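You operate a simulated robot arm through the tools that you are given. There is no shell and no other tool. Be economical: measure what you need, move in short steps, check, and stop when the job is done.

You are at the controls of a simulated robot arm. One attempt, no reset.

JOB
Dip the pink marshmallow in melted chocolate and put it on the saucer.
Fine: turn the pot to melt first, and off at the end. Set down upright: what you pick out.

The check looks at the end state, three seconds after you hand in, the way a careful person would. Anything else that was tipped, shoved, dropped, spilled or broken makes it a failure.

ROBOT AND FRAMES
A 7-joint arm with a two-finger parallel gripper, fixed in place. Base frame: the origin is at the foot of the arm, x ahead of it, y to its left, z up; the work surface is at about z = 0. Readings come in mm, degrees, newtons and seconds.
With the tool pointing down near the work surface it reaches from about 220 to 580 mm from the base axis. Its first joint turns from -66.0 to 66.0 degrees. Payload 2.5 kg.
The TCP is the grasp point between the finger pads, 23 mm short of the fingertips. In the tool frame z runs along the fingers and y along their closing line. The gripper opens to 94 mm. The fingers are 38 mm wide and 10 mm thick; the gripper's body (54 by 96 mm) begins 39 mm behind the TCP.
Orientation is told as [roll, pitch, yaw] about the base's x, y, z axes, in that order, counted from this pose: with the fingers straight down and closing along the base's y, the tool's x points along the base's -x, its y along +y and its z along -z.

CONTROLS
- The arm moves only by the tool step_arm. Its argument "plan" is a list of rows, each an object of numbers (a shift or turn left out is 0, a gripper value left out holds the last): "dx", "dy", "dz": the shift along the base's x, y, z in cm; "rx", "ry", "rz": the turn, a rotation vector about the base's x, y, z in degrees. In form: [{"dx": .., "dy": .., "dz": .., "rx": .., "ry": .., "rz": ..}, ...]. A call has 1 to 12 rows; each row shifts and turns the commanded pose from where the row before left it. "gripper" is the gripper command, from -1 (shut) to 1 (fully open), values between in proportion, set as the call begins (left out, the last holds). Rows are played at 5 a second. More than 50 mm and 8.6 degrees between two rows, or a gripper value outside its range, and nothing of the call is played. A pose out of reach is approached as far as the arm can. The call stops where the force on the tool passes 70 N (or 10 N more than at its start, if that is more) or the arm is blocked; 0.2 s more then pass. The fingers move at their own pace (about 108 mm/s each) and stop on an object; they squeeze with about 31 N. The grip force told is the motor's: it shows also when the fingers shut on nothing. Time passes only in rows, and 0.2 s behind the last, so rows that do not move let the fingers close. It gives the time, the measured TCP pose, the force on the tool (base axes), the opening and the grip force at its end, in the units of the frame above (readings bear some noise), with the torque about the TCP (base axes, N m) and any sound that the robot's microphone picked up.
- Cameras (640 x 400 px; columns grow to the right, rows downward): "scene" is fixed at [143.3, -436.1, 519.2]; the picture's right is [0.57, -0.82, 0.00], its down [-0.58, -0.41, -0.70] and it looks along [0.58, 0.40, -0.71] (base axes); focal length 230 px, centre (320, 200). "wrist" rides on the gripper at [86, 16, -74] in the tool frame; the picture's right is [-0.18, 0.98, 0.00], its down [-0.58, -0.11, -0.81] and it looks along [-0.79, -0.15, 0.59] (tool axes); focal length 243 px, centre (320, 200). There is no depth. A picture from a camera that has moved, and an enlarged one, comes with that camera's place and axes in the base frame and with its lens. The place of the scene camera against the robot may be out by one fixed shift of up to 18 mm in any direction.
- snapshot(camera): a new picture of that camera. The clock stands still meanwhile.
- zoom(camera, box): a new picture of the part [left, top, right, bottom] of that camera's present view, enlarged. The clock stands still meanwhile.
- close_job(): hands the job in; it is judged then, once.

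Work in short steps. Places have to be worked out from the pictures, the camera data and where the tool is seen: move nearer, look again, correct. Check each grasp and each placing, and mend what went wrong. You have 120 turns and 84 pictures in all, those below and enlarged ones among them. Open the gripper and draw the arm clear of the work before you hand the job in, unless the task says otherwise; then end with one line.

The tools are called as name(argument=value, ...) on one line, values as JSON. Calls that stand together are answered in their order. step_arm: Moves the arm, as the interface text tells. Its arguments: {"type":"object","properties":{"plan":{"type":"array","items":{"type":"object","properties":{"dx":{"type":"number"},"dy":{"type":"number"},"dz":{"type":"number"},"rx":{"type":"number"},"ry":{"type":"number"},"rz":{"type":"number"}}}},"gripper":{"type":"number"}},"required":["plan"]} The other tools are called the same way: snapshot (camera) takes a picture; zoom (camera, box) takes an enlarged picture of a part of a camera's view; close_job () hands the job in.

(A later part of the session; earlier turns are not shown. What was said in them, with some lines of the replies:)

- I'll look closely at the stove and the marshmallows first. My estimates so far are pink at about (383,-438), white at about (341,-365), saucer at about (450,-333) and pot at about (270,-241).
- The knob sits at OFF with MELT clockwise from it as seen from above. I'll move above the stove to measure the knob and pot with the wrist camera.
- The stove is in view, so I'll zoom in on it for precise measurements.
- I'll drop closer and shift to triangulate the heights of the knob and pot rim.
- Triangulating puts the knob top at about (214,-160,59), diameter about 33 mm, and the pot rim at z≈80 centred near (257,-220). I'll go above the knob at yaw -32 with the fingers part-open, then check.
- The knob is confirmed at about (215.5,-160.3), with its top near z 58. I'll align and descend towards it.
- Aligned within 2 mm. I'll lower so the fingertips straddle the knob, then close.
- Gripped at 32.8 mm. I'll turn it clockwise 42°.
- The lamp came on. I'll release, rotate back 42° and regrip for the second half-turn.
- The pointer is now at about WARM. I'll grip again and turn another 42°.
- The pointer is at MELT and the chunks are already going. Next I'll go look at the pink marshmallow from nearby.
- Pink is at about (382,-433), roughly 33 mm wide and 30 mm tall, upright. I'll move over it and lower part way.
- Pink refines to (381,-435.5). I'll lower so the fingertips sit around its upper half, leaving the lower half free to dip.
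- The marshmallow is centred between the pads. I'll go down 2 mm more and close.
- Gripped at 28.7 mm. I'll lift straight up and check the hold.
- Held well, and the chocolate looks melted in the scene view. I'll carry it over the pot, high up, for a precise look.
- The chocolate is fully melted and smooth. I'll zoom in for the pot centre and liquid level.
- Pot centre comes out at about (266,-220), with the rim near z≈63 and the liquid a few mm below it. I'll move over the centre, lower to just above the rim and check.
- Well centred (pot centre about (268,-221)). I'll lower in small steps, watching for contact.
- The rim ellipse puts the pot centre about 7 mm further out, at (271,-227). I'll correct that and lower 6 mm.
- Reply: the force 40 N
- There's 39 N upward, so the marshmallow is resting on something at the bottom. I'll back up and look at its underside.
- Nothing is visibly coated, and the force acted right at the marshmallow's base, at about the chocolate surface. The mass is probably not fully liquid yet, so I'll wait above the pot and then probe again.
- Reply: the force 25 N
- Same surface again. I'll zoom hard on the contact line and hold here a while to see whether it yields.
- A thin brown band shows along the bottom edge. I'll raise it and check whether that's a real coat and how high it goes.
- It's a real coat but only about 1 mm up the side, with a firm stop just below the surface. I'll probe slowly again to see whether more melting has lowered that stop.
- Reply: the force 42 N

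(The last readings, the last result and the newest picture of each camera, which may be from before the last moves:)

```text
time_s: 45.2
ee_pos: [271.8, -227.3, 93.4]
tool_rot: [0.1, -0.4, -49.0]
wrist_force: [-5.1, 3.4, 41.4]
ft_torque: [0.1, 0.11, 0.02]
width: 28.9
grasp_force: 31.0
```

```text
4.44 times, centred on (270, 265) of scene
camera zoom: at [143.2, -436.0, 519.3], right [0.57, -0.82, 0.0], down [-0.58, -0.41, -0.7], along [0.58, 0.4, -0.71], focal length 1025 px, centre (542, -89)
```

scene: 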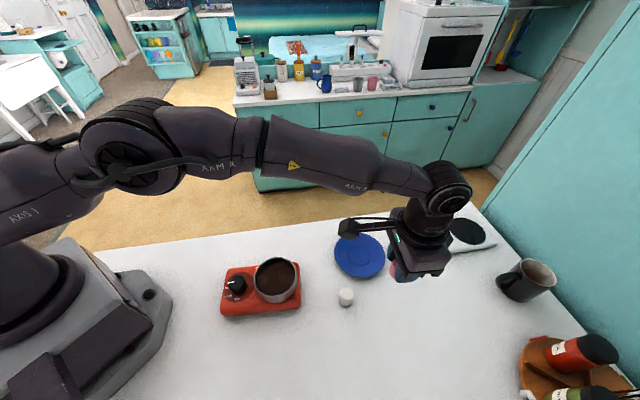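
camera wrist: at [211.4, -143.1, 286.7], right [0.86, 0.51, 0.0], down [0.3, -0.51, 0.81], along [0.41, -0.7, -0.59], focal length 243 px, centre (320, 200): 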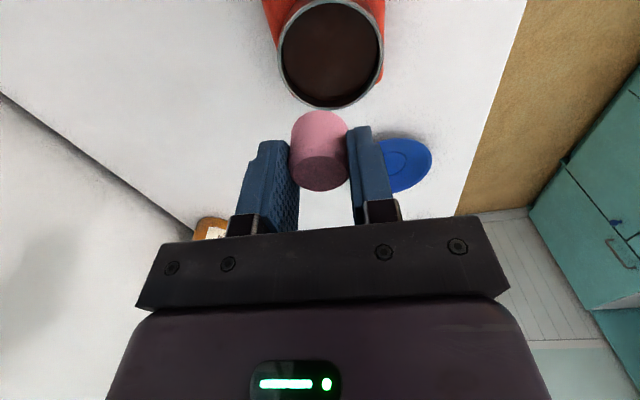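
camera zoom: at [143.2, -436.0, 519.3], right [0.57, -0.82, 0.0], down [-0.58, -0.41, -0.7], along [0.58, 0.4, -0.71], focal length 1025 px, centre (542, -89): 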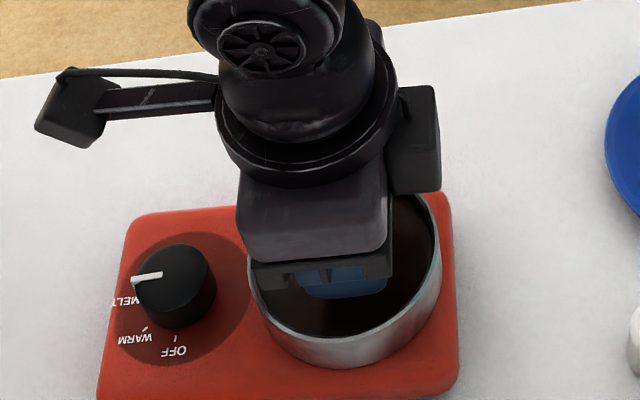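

The stop hasn't moved. I'm still holding at 41 N, so I'll check whether this force relaxes (thick liquid) or stays (solid).

step_arm(plan=[{}, {}, {}, {}, {}, {}, {}, {}, {}, {}, {}, {}])

zoom(camera="wrist", box=[280, 90, 370, 150])

```text
time_s: 47.8
ee_pos: [270.7, -227.5, 93.0]
tool_rot: [0.0, -0.1, -49.0]
wrist_force: [1.7, -1.3, 30.9]
ft_torque: [-0.08, -0.07, 0.0]
width: 29.8
grasp_force: 30.5
```

```text
6.67 times, centred on (325, 120) of wrist
camera zoom: at [225.9, -149.7, 167.4], right [0.86, 0.51, 0.0], down [0.3, -0.51, 0.81], along [0.41, -0.7, -0.59], focal length 1618 px, centre (287, 733)
```

zoom: 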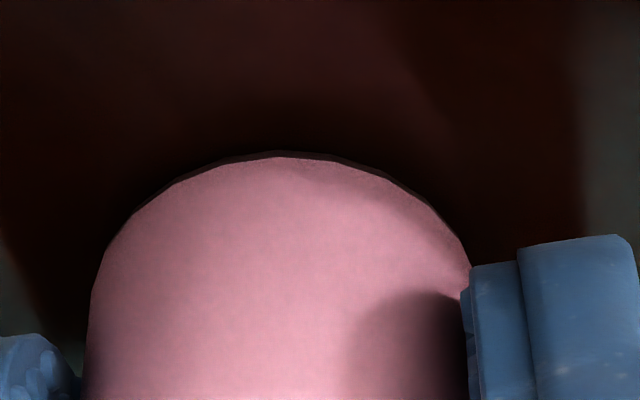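

The marshmallow only slides in the grip, so this is the pot floor and it's dipped as deep as it can go. I'll lift out and hold it high near the scene camera to inspect the coat from the side.

step_arm(plan=[{"dz": 1}, {"dz": 4}, {"dz": 5}, {"dz": 5}, {}])

step_arm(plan=[{"dx": 1.2, "dy": -1, "dz": 4}, {"dx": 1.2, "dy": -1, "dz": 4}, {"dx": 1.2, "dy": -1, "dz": 4}, {"dx": 1.2, "dy": -1, "dz": 4}, {"dx": 1.2, "dy": -1, "dz": 4}, {}])

snapshot(camera="scene")

```text
time_s: 49.0
ee_pos: [272.8, -227.1, 241.2]
tool_rot: [-0.1, 0.0, -49.0]
wrist_force: [0.2, 0.2, -0.2]
ft_torque: [0.01, 0.04, 0.01]
width: 29.4
grasp_force: 31.1
```

```text
time_s: 50.4
ee_pos: [331.9, -276.3, 441.5]
tool_rot: [0.0, 0.1, -49.0]
wrist_force: [-0.4, 0.3, 0.0]
ft_torque: [0.03, -0.01, 0.03]
width: 29.9
grasp_force: 30.3
```

```text
38 pictures are left
```

scene: 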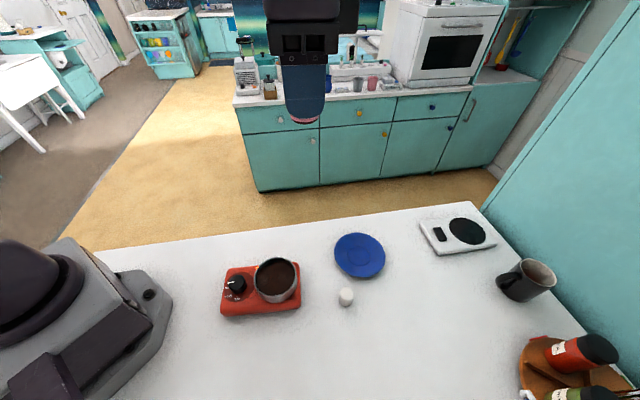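

zoom(camera="scene", box=[275, 80, 335, 140])

zoom(camera="wrist", box=[230, 80, 420, 220])

```text
6.67 times, centred on (305, 110) of scene
camera zoom: at [143.3, -436.1, 519.2], right [0.57, -0.82, 0.0], down [-0.58, -0.41, -0.7], along [0.58, 0.4, -0.71], focal length 1537 px, centre (420, 800)
```

zoom: 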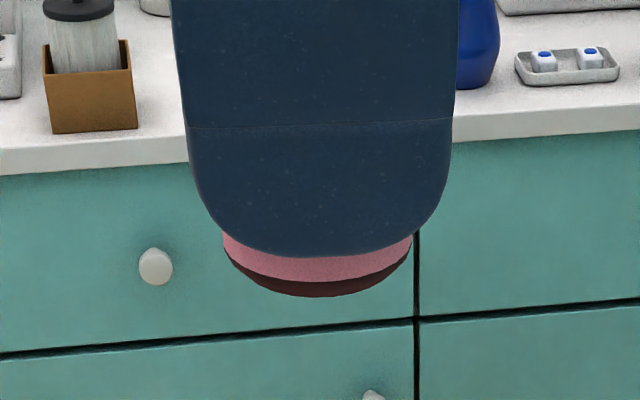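

```text
2.86 times, centred on (325, 150) of wrist
camera zoom: at [286.7, -198.7, 516.7], right [0.86, 0.51, 0.0], down [0.3, -0.51, 0.81], along [0.41, -0.69, -0.59], focal length 693 px, centre (306, 343)
```

zoom: 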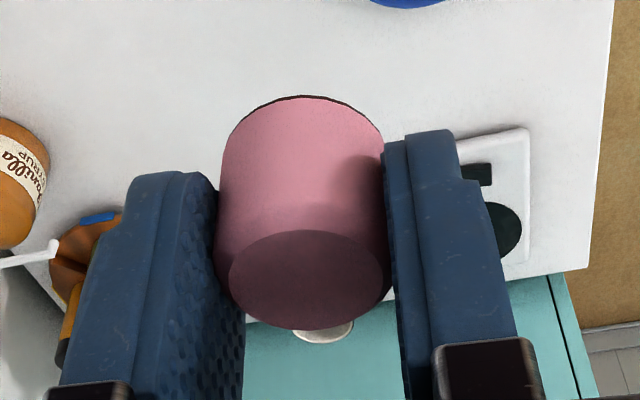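

The chocolate coat on the lower part is clear. Next, the saucer: I'll move above it and measure it.

step_arm(plan=[{"dx": 1.53, "dy": -0.54, "dz": -3.5}, {"dx": 1.53, "dy": -0.54, "dz": -3.5}, {"dx": 1.53, "dy": -0.54, "dz": -3.5}, {"dx": 1.53, "dy": -0.54, "dz": -3.5}, {"dx": 1.53, "dy": -0.54, "dz": -3.5}, {"dx": 1.53, "dy": -0.54, "dz": -3.5}, {"dx": 1.53, "dy": -0.54, "dz": -3.5}, {}, {}])

snapshot(camera="wrist")

```text
time_s: 52.4
ee_pos: [436.9, -313.2, 196.9]
tool_rot: [0.0, 0.0, -49.0]
wrist_force: [0.4, -0.2, 0.0]
ft_torque: [-0.03, -0.04, 0.0]
width: 29.5
grasp_force: 30.9
```

```text
35 pictures are left
camera wrist: at [391.9, -235.1, 272.0], right [0.86, 0.51, 0.0], down [0.3, -0.51, 0.81], along [0.41, -0.7, -0.59], focal length 243 px, centre (320, 200)
```

wrist: 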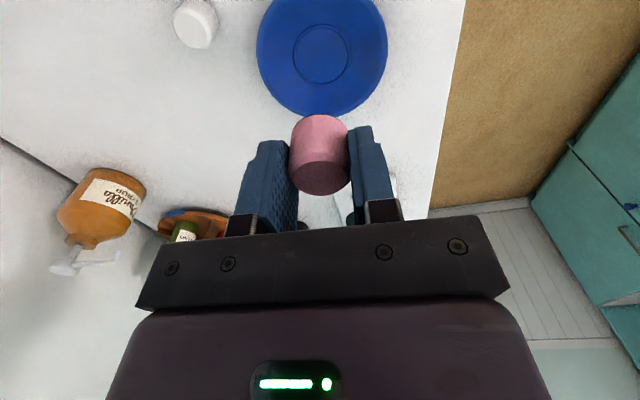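

The saucer's flat centre is at about (449,-331) and 56 mm across. I'll align over it and lower.

step_arm(plan=[{"dx": 1.2, "dy": -1.75, "dz": -2}, {"dz": -4}, {"dz": -4}, {"dz": -2}, {}, {}])

snapshot(camera="wrist")

zoom(camera="scene", box=[310, 180, 430, 300])

```text
time_s: 53.8
ee_pos: [449.8, -330.4, 77.8]
tool_rot: [0.0, 0.0, -49.0]
wrist_force: [-0.6, -0.1, -1.0]
ft_torque: [0.01, 0.01, 0.01]
width: 29.8
grasp_force: 31.1
```

```text
34 pictures are left
camera wrist: at [405.5, -253.3, 152.6], right [0.86, 0.51, 0.0], down [0.3, -0.51, 0.81], along [0.41, -0.7, -0.59], focal length 243 px, centre (320, 200)
```

wrist: 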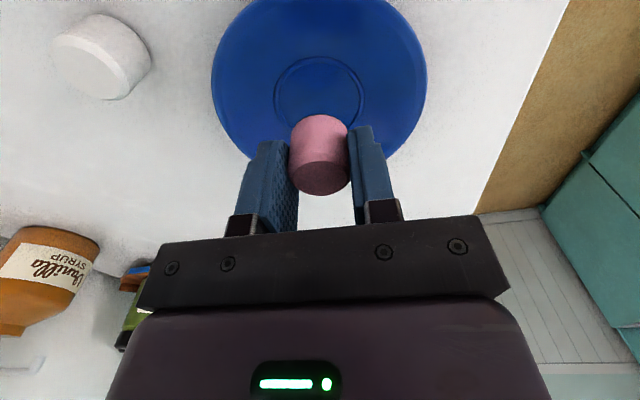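

```text
3.33 times, centred on (370, 240) of scene
camera zoom: at [143.3, -436.1, 519.2], right [0.57, -0.82, 0.0], down [-0.58, -0.41, -0.7], along [0.58, 0.4, -0.71], focal length 768 px, centre (153, 67)
```

zoom: 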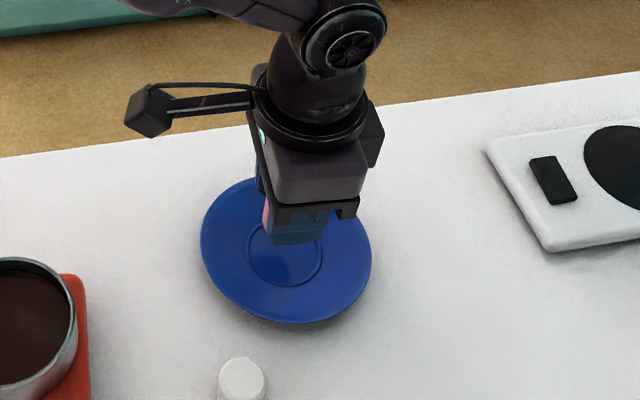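

I'll refine by a couple of mm and lower most of the way, then feel for contact.

step_arm(plan=[{"dx": -0.1, "dy": 0.2, "dz": -1.5}, {"dz": -1}, {}, {}])

zoom(camera="wrist", box=[200, 40, 440, 220])

```text
time_s: 54.8
ee_pos: [448.8, -329.1, 52.3]
tool_rot: [0.1, 0.0, -49.0]
wrist_force: [0.8, 0.4, 0.1]
ft_torque: [0.02, 0.0, 0.0]
width: 29.4
grasp_force: 31.0
```

```text
2.22 times, centred on (320, 130) of wrist
camera zoom: at [403.5, -251.6, 128.1], right [0.86, 0.51, 0.0], down [0.3, -0.51, 0.81], along [0.41, -0.7, -0.59], focal length 539 px, centre (320, 356)
```

zoom: 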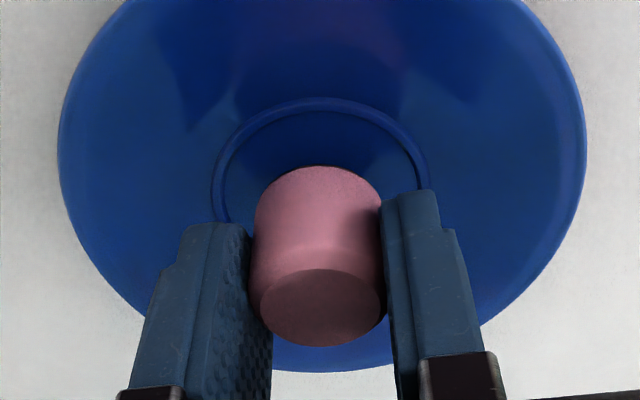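

Centred in the ring. Now I'll lower slowly to contact.

step_arm(plan=[{"dz": -0.5}, {"dz": -0.2}, {}])

step_arm(plan=[{"dz": -0.1}, {}])

step_arm(plan=[{"dz": -0.1}, {}])

```text
time_s: 55.6
ee_pos: [450.4, -329.1, 44.8]
tool_rot: [-0.1, 0.0, -48.9]
wrist_force: [-0.8, -0.1, 0.2]
ft_torque: [0.04, 0.02, -0.03]
width: 29.7
grasp_force: 31.3
```

```text
time_s: 56.2
ee_pos: [448.1, -329.3, 44.6]
tool_rot: [0.0, 0.0, -49.0]
wrist_force: [0.4, -0.1, 0.1]
ft_torque: [0.0, 0.0, -0.01]
width: 29.6
grasp_force: 30.8
```

```text
time_s: 56.8
ee_pos: [448.7, -329.6, 41.9]
tool_rot: [-0.1, 0.0, -49.1]
wrist_force: [0.1, 0.1, -0.4]
ft_torque: [0.01, 0.02, 0.0]
width: 29.6
grasp_force: 31.1
```

No contact yet, so I'll continue in 1 mm steps.

step_arm(plan=[{"dz": -0.1}, {}])

step_arm(plan=[{"dz": -0.1}, {}])

zoom(camera="wrist", box=[200, 40, 440, 220])

```text
time_s: 57.4
ee_pos: [449.4, -329.5, 43.3]
tool_rot: [0.1, 0.0, -49.0]
wrist_force: [0.6, 0.8, 0.6]
ft_torque: [0.02, -0.02, 0.02]
width: 29.3
grasp_force: 31.4
```

```text
time_s: 58.0
ee_pos: [448.8, -329.3, 41.3]
tool_rot: [0.1, 0.0, -48.9]
wrist_force: [1.6, 1.1, 2.9]
ft_torque: [-0.01, -0.03, 0.0]
width: 29.5
grasp_force: 30.9
```

```text
2.22 times, centred on (320, 130) of wrist
camera zoom: at [403.6, -252.9, 116.2], right [0.86, 0.51, 0.0], down [0.3, -0.51, 0.81], along [0.41, -0.7, -0.59], focal length 539 px, centre (320, 356)
```

zoom: 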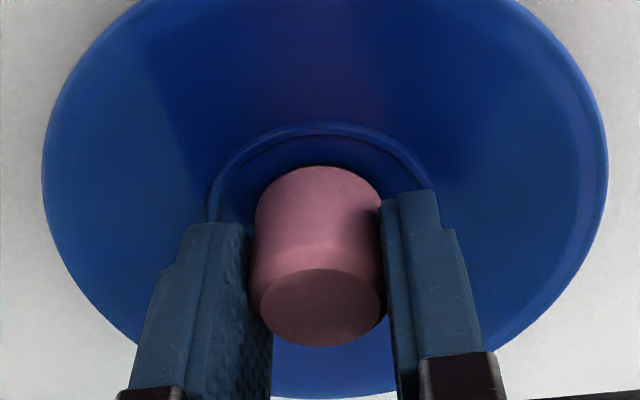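

Light contact at 2.9 N. I'll release and check.

step_arm(plan=[{}, {}, {}], gripper=0.1)

zoom(camera="wrist", box=[200, 40, 440, 220])

```text
time_s: 58.8
ee_pos: [448.4, -331.3, 41.1]
tool_rot: [0.0, 0.0, -49.0]
wrist_force: [-0.5, 0.0, -0.4]
ft_torque: [0.0, 0.0, 0.02]
width: 51.5
grasp_force: 0.1
```

```text
2.22 times, centred on (320, 130) of wrist
camera zoom: at [403.4, -252.9, 116.0], right [0.86, 0.51, 0.0], down [0.3, -0.51, 0.81], along [0.41, -0.7, -0.59], focal length 539 px, centre (320, 356)
```

zoom: 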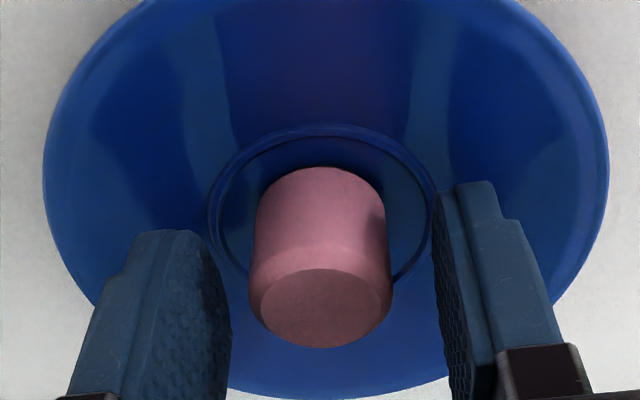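

Released and upright. I'll lift straight up clear and look.

step_arm(plan=[{"dz": 1}, {"dz": 3}, {"dz": 4}, {"dz": 4}, {"dz": 4}, {}])

step_arm(plan=[{"dx": -3, "dy": 2.2}, {"dx": -3, "dy": 2.2}, {"dx": -3, "dy": 2.2}, {}])

zoom(camera="wrist", box=[200, 0, 480, 160])

zoom(camera="scene", box=[310, 210, 420, 320])

```text
time_s: 60.2
ee_pos: [449.9, -329.9, 200.3]
tool_rot: [0.0, 0.0, -49.1]
wrist_force: [-0.8, -0.5, -0.7]
ft_torque: [-0.04, 0.02, -0.03]
width: 51.7
grasp_force: 0.1
```

```text
time_s: 61.2
ee_pos: [359.0, -264.7, 202.1]
tool_rot: [0.0, 0.0, -48.9]
wrist_force: [-0.1, 0.4, -0.5]
ft_torque: [-0.02, 0.02, -0.01]
width: 51.5
grasp_force: 0.1
```

```text
2.29 times, centred on (340, 80) of wrist
camera zoom: at [314.1, -187.4, 276.6], right [0.86, 0.51, 0.0], down [0.3, -0.51, 0.81], along [0.41, -0.7, -0.59], focal length 555 px, centre (274, 474)
```

zoom: 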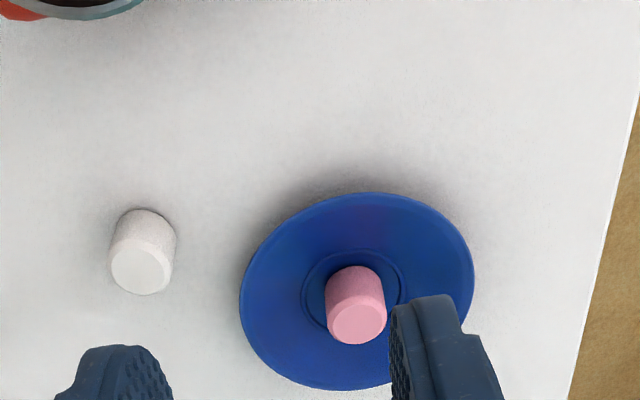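

```text
3.64 times, centred on (365, 265) of scene
camera zoom: at [143.3, -436.1, 519.2], right [0.57, -0.82, 0.0], down [-0.58, -0.41, -0.7], along [0.58, 0.4, -0.71], focal length 838 px, centre (156, -36)
```

zoom: 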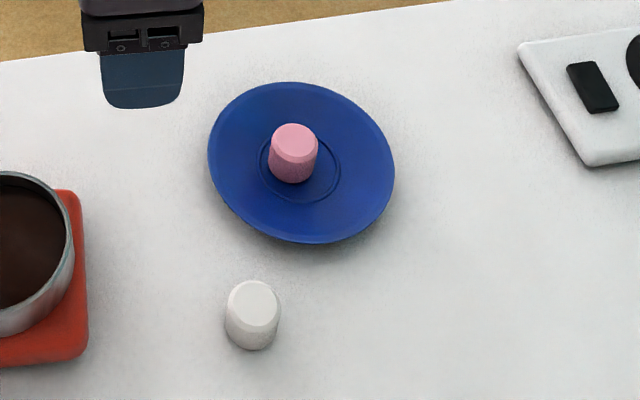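

Upright and centred. I'll check the coat and the stove with close zooms.

zoom(camera="scene", box=[376, 238, 400, 262])

zoom(camera="scene", box=[380, 240, 415, 275])

zoom(camera="scene", box=[380, 240, 415, 275])

```text
16.00 times, centred on (388, 250) of scene
camera zoom: at [143.3, -436.1, 519.2], right [0.57, -0.82, 0.0], down [-0.58, -0.41, -0.7], along [0.58, 0.4, -0.71], focal length 3688 px, centre (-768, -600)
```

zoom: 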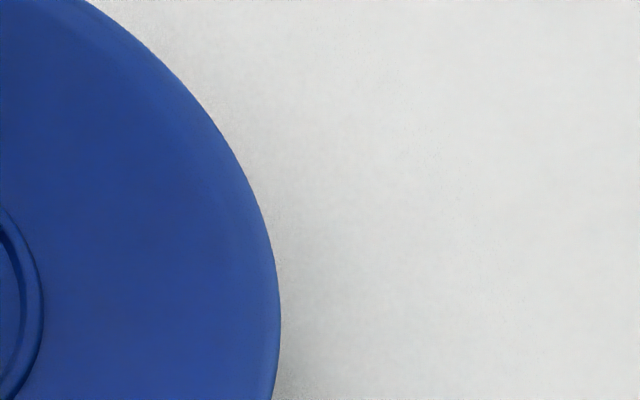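

```text
11.43 times, centred on (398, 258) of scene
camera zoom: at [143.3, -436.1, 519.2], right [0.57, -0.82, 0.0], down [-0.58, -0.41, -0.7], along [0.58, 0.4, -0.71], focal length 2635 px, centre (-566, -457)
```

zoom: 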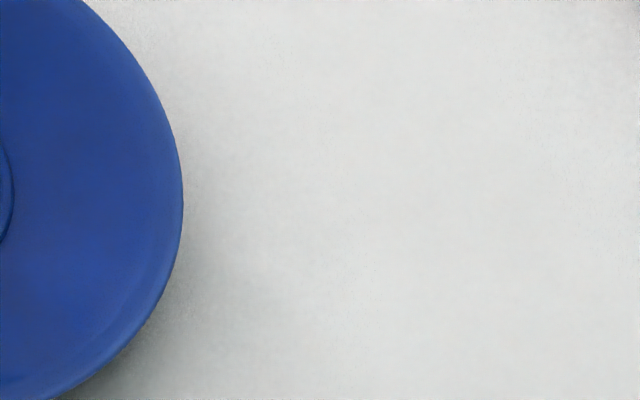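

```text
11.43 times, centred on (398, 258) of scene
camera zoom: at [143.3, -436.1, 519.2], right [0.57, -0.82, 0.0], down [-0.58, -0.41, -0.7], along [0.58, 0.4, -0.71], focal length 2635 px, centre (-566, -457)
```

zoom: 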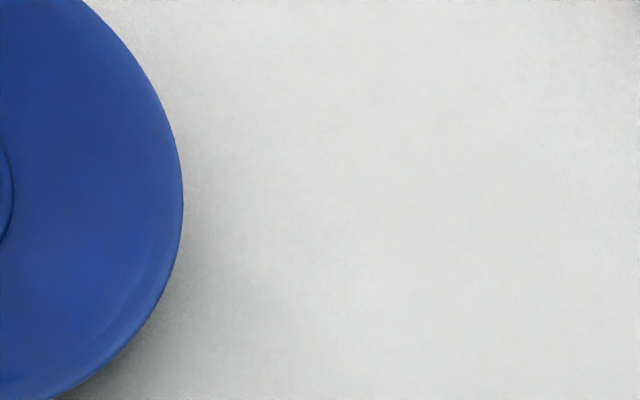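

I aimed at the wrong spot. The marshmallow is at pixel (358,253).

zoom(camera="scene", box=[343, 240, 373, 266])

zoom(camera="wrist", box=[335, 105, 385, 155])

```text
15.38 times, centred on (358, 253) of scene
camera zoom: at [143.3, -436.1, 519.2], right [0.57, -0.82, 0.0], down [-0.58, -0.41, -0.7], along [0.58, 0.4, -0.71], focal length 3547 px, centre (-265, -615)
```

zoom: 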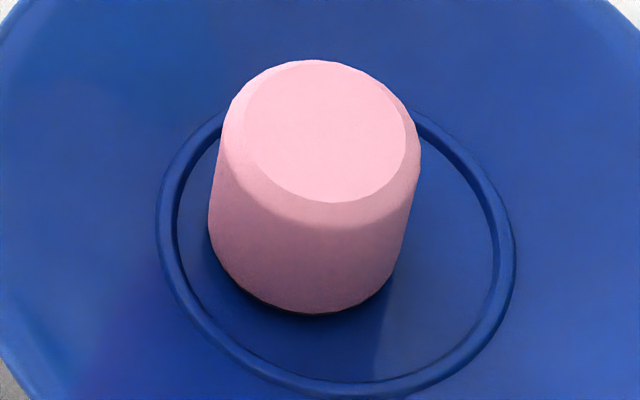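

```text
8.00 times, centred on (360, 130) of wrist
camera zoom: at [314.1, -187.4, 276.6], right [0.86, 0.51, 0.0], down [0.3, -0.51, 0.81], along [0.41, -0.7, -0.59], focal length 1941 px, centre (0, 760)
```

zoom: 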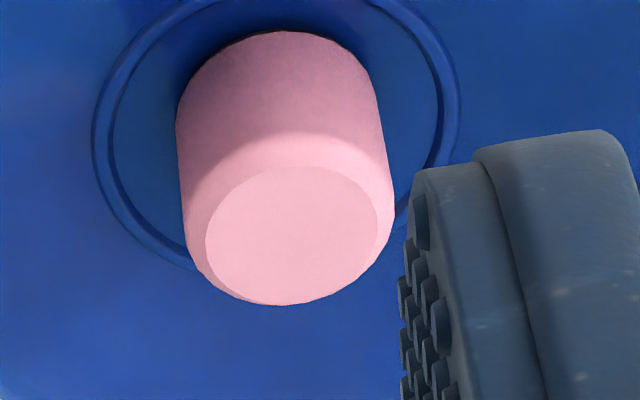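

The marshmallow is upright with a coated base, and it reached the pot floor, so the coat is as deep as this pot allows. Now I'll go back to the knob to turn it off.

step_arm(plan=[{"dx": -2.88, "dy": 2.08, "rz": -5.4}, {"dx": -2.88, "dy": 2.08, "rz": -5.4}, {"dx": -2.88, "dy": 2.08, "rz": -5.4}, {"dx": -2.88, "dy": 2.08, "rz": -5.4}, {"dx": -2.88, "dy": 2.08, "rz": -5.4}, {"dz": -4}, {"dz": -3}, {}, {}], gripper=0.15)

snapshot(camera="wrist")

```text
time_s: 63.2
ee_pos: [214.7, -160.5, 129.7]
tool_rot: [0.0, 0.1, -75.9]
wrist_force: [-0.2, 0.4, 0.0]
ft_torque: [0.0, -0.01, -0.02]
width: 54.2
grasp_force: 0.0
```

```text
22 pictures are left
camera wrist: at [207.9, -70.8, 205.3], right [1.0, 0.06, 0.0], down [0.04, -0.59, 0.81], along [0.05, -0.8, -0.59], focal length 243 px, centre (320, 200)
```

wrist: 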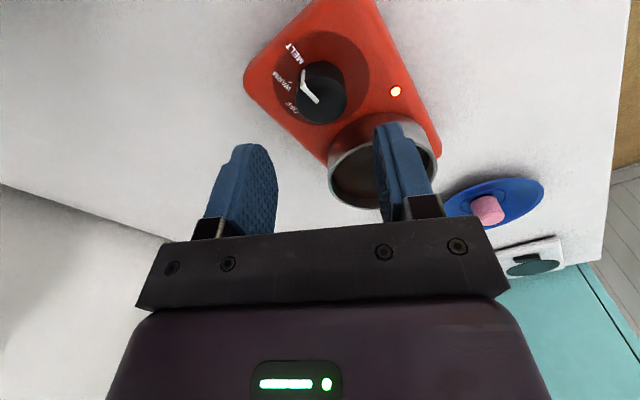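

Aligned over the knob. I'll descend, grip and turn counter-clockwise 42°.

step_arm(plan=[{"dz": -4}, {"dz": -2}, {}, {}])

step_arm(plan=[{}, {}, {}], gripper=-1)

step_arm(plan=[{"rz": 6}, {"rz": 6}, {"rz": 6}, {"rz": 6}, {"rz": 6}, {"rz": 6}, {"rz": 6}, {}, {}])

step_arm(plan=[{}, {}, {"rz": -7}, {"rz": -7}, {"rz": -7}, {"rz": -7}, {"rz": -7}, {"rz": -7}, {}], gripper=0.15)

snapshot(camera="wrist")

```text
time_s: 64.2
ee_pos: [214.0, -161.1, 70.6]
tool_rot: [0.0, 0.0, -76.0]
wrist_force: [0.2, -0.4, 0.3]
ft_torque: [0.0, -0.01, 0.02]
width: 54.3
grasp_force: 0.1
```

```text
time_s: 65.0
ee_pos: [212.8, -161.6, 70.1]
tool_rot: [0.1, 0.0, -75.8]
wrist_force: [4.9, 0.9, 0.2]
ft_torque: [0.01, -0.22, 0.03]
width: 33.0
grasp_force: 30.9
```

```text
time_s: 67.0
ee_pos: [214.6, -159.0, 70.6]
tool_rot: [0.0, 0.1, -33.9]
wrist_force: [-4.3, -3.1, -0.3]
ft_torque: [-0.14, 0.22, -0.04]
width: 32.7
grasp_force: 31.2
```

```text
time_s: 69.0
ee_pos: [215.2, -160.6, 71.1]
tool_rot: [-0.1, 0.1, -76.0]
wrist_force: [0.0, 0.1, 0.3]
ft_torque: [0.04, -0.01, 0.0]
width: 54.2
grasp_force: 0.0
```

```text
21 pictures are left
camera wrist: at [209.2, -71.0, 146.3], right [1.0, 0.06, 0.0], down [0.03, -0.59, 0.81], along [0.05, -0.8, -0.59], focal length 243 px, centre (320, 200)
```

wrist: 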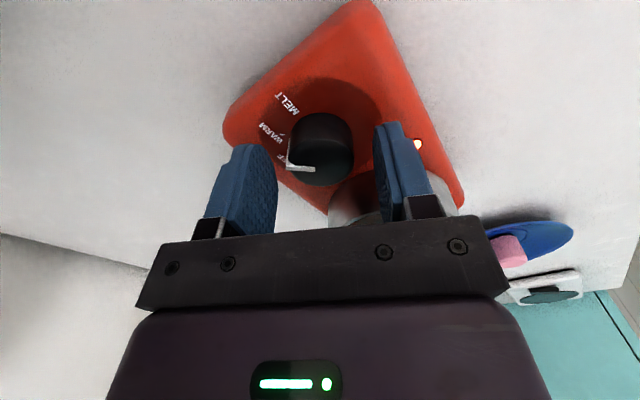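

Halfway, near WARM. I'll do the second half-turn to OFF and then lift.

step_arm(plan=[{}, {}, {}], gripper=-1)

step_arm(plan=[{"rz": 6}, {"rz": 6}, {"rz": 6}, {"rz": 6}, {"rz": 6}, {"rz": 6}, {"rz": 6}, {}, {}])

step_arm(plan=[{}, {}, {"dz": 2}, {"dz": 4}, {"dz": 4}, {}, {}], gripper=0.15)

zoom(camera="wrist", box=[230, 0, 410, 150])

zoom(camera="scene", box=[200, 230, 320, 320])

```text
time_s: 69.8
ee_pos: [214.6, -159.5, 71.8]
tool_rot: [0.0, 0.0, -76.0]
wrist_force: [4.2, 0.9, -0.6]
ft_torque: [0.03, -0.06, 0.02]
width: 32.7
grasp_force: 31.1
```

```text
time_s: 71.8
ee_pos: [215.5, -160.1, 70.1]
tool_rot: [0.1, 0.0, -33.9]
wrist_force: [-5.6, -5.2, 1.1]
ft_torque: [-0.14, 0.21, -0.02]
width: 32.8
grasp_force: 31.0
```

```text
time_s: 73.4
ee_pos: [215.1, -158.9, 170.4]
tool_rot: [0.0, 0.0, -33.9]
wrist_force: [-0.1, 0.1, -0.1]
ft_torque: [-0.01, -0.03, 0.02]
width: 54.2
grasp_force: 0.0
```

```text
2.67 times, centred on (320, 75) of wrist
camera zoom: at [152.2, -96.1, 246.2], right [0.7, 0.71, 0.0], down [0.42, -0.42, 0.81], along [0.57, -0.57, -0.59], focal length 647 px, centre (320, 533)
```

zoom: 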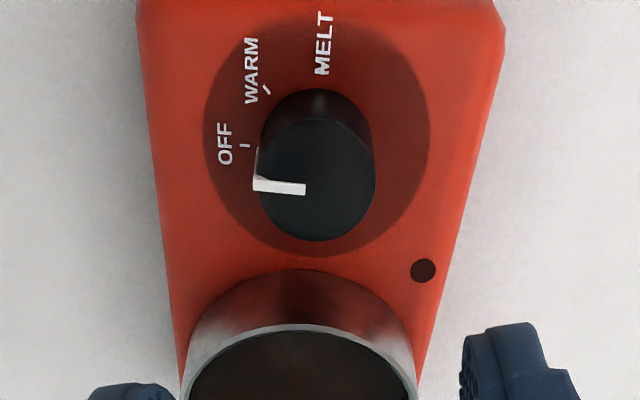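

```text
4.44 times, centred on (260, 275) of scene
camera zoom: at [143.3, -436.1, 519.2], right [0.57, -0.82, 0.0], down [-0.58, -0.41, -0.7], along [0.58, 0.4, -0.71], focal length 1025 px, centre (587, -133)
```

zoom: 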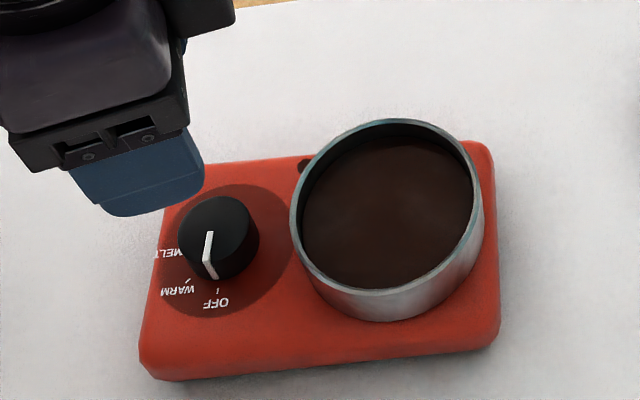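

The knob is at OFF and the lamp is out. I'll retreat the arm and take a last look.

step_arm(plan=[{"dz": 4}, {"dz": 4}, {"dz": 3}, {"dx": 2, "dy": 4}, {"dx": 2, "dy": 4}, {}, {}], gripper=1)

snapshot(camera="scene")

zoom(camera="scene", box=[310, 210, 420, 320])

```text
time_s: 75.0
ee_pos: [255.2, -80.2, 279.5]
tool_rot: [0.0, 0.0, -34.0]
wrist_force: [0.2, 0.3, 0.2]
ft_torque: [0.02, -0.02, 0.0]
width: 93.8
grasp_force: 0.1
```

```text
18 pictures are left
```

scene: 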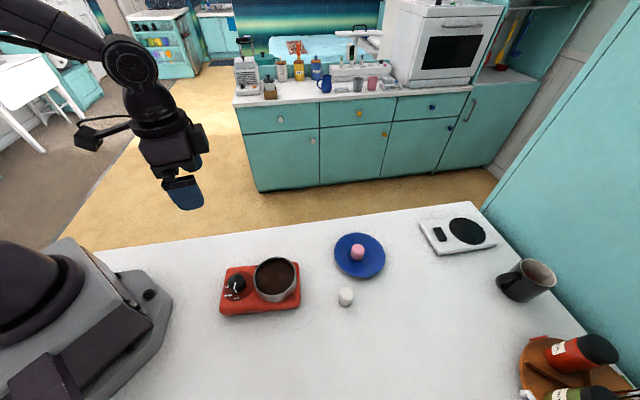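

```text
3.64 times, centred on (365, 265) of scene
camera zoom: at [143.3, -436.1, 519.2], right [0.57, -0.82, 0.0], down [-0.58, -0.41, -0.7], along [0.58, 0.4, -0.71], focal length 838 px, centre (156, -36)
```

zoom: 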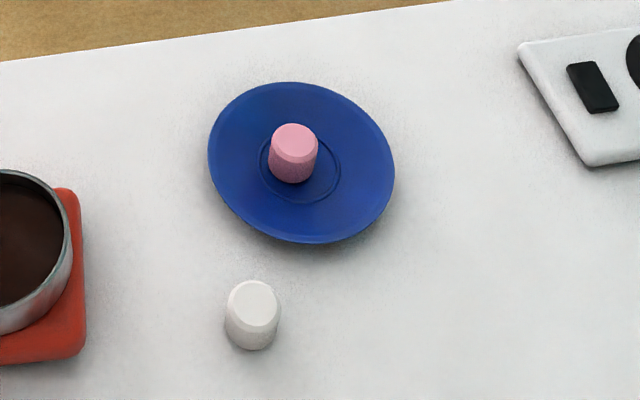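

Everything is in place: the dipped marshmallow stands upright on the saucer, the stove is off, nothing else was disturbed and the arm is clear. I'm handing in.

close_job()

```text
The job is handed in.
```

The pink marshmallow is dipped and stands upright in the middle of the saucer, and the pot is switched off; the chocolate covers only its underside and about the bottom 4 mm, as it hit a hard stop (I took it for the pot floor) just below the surface.
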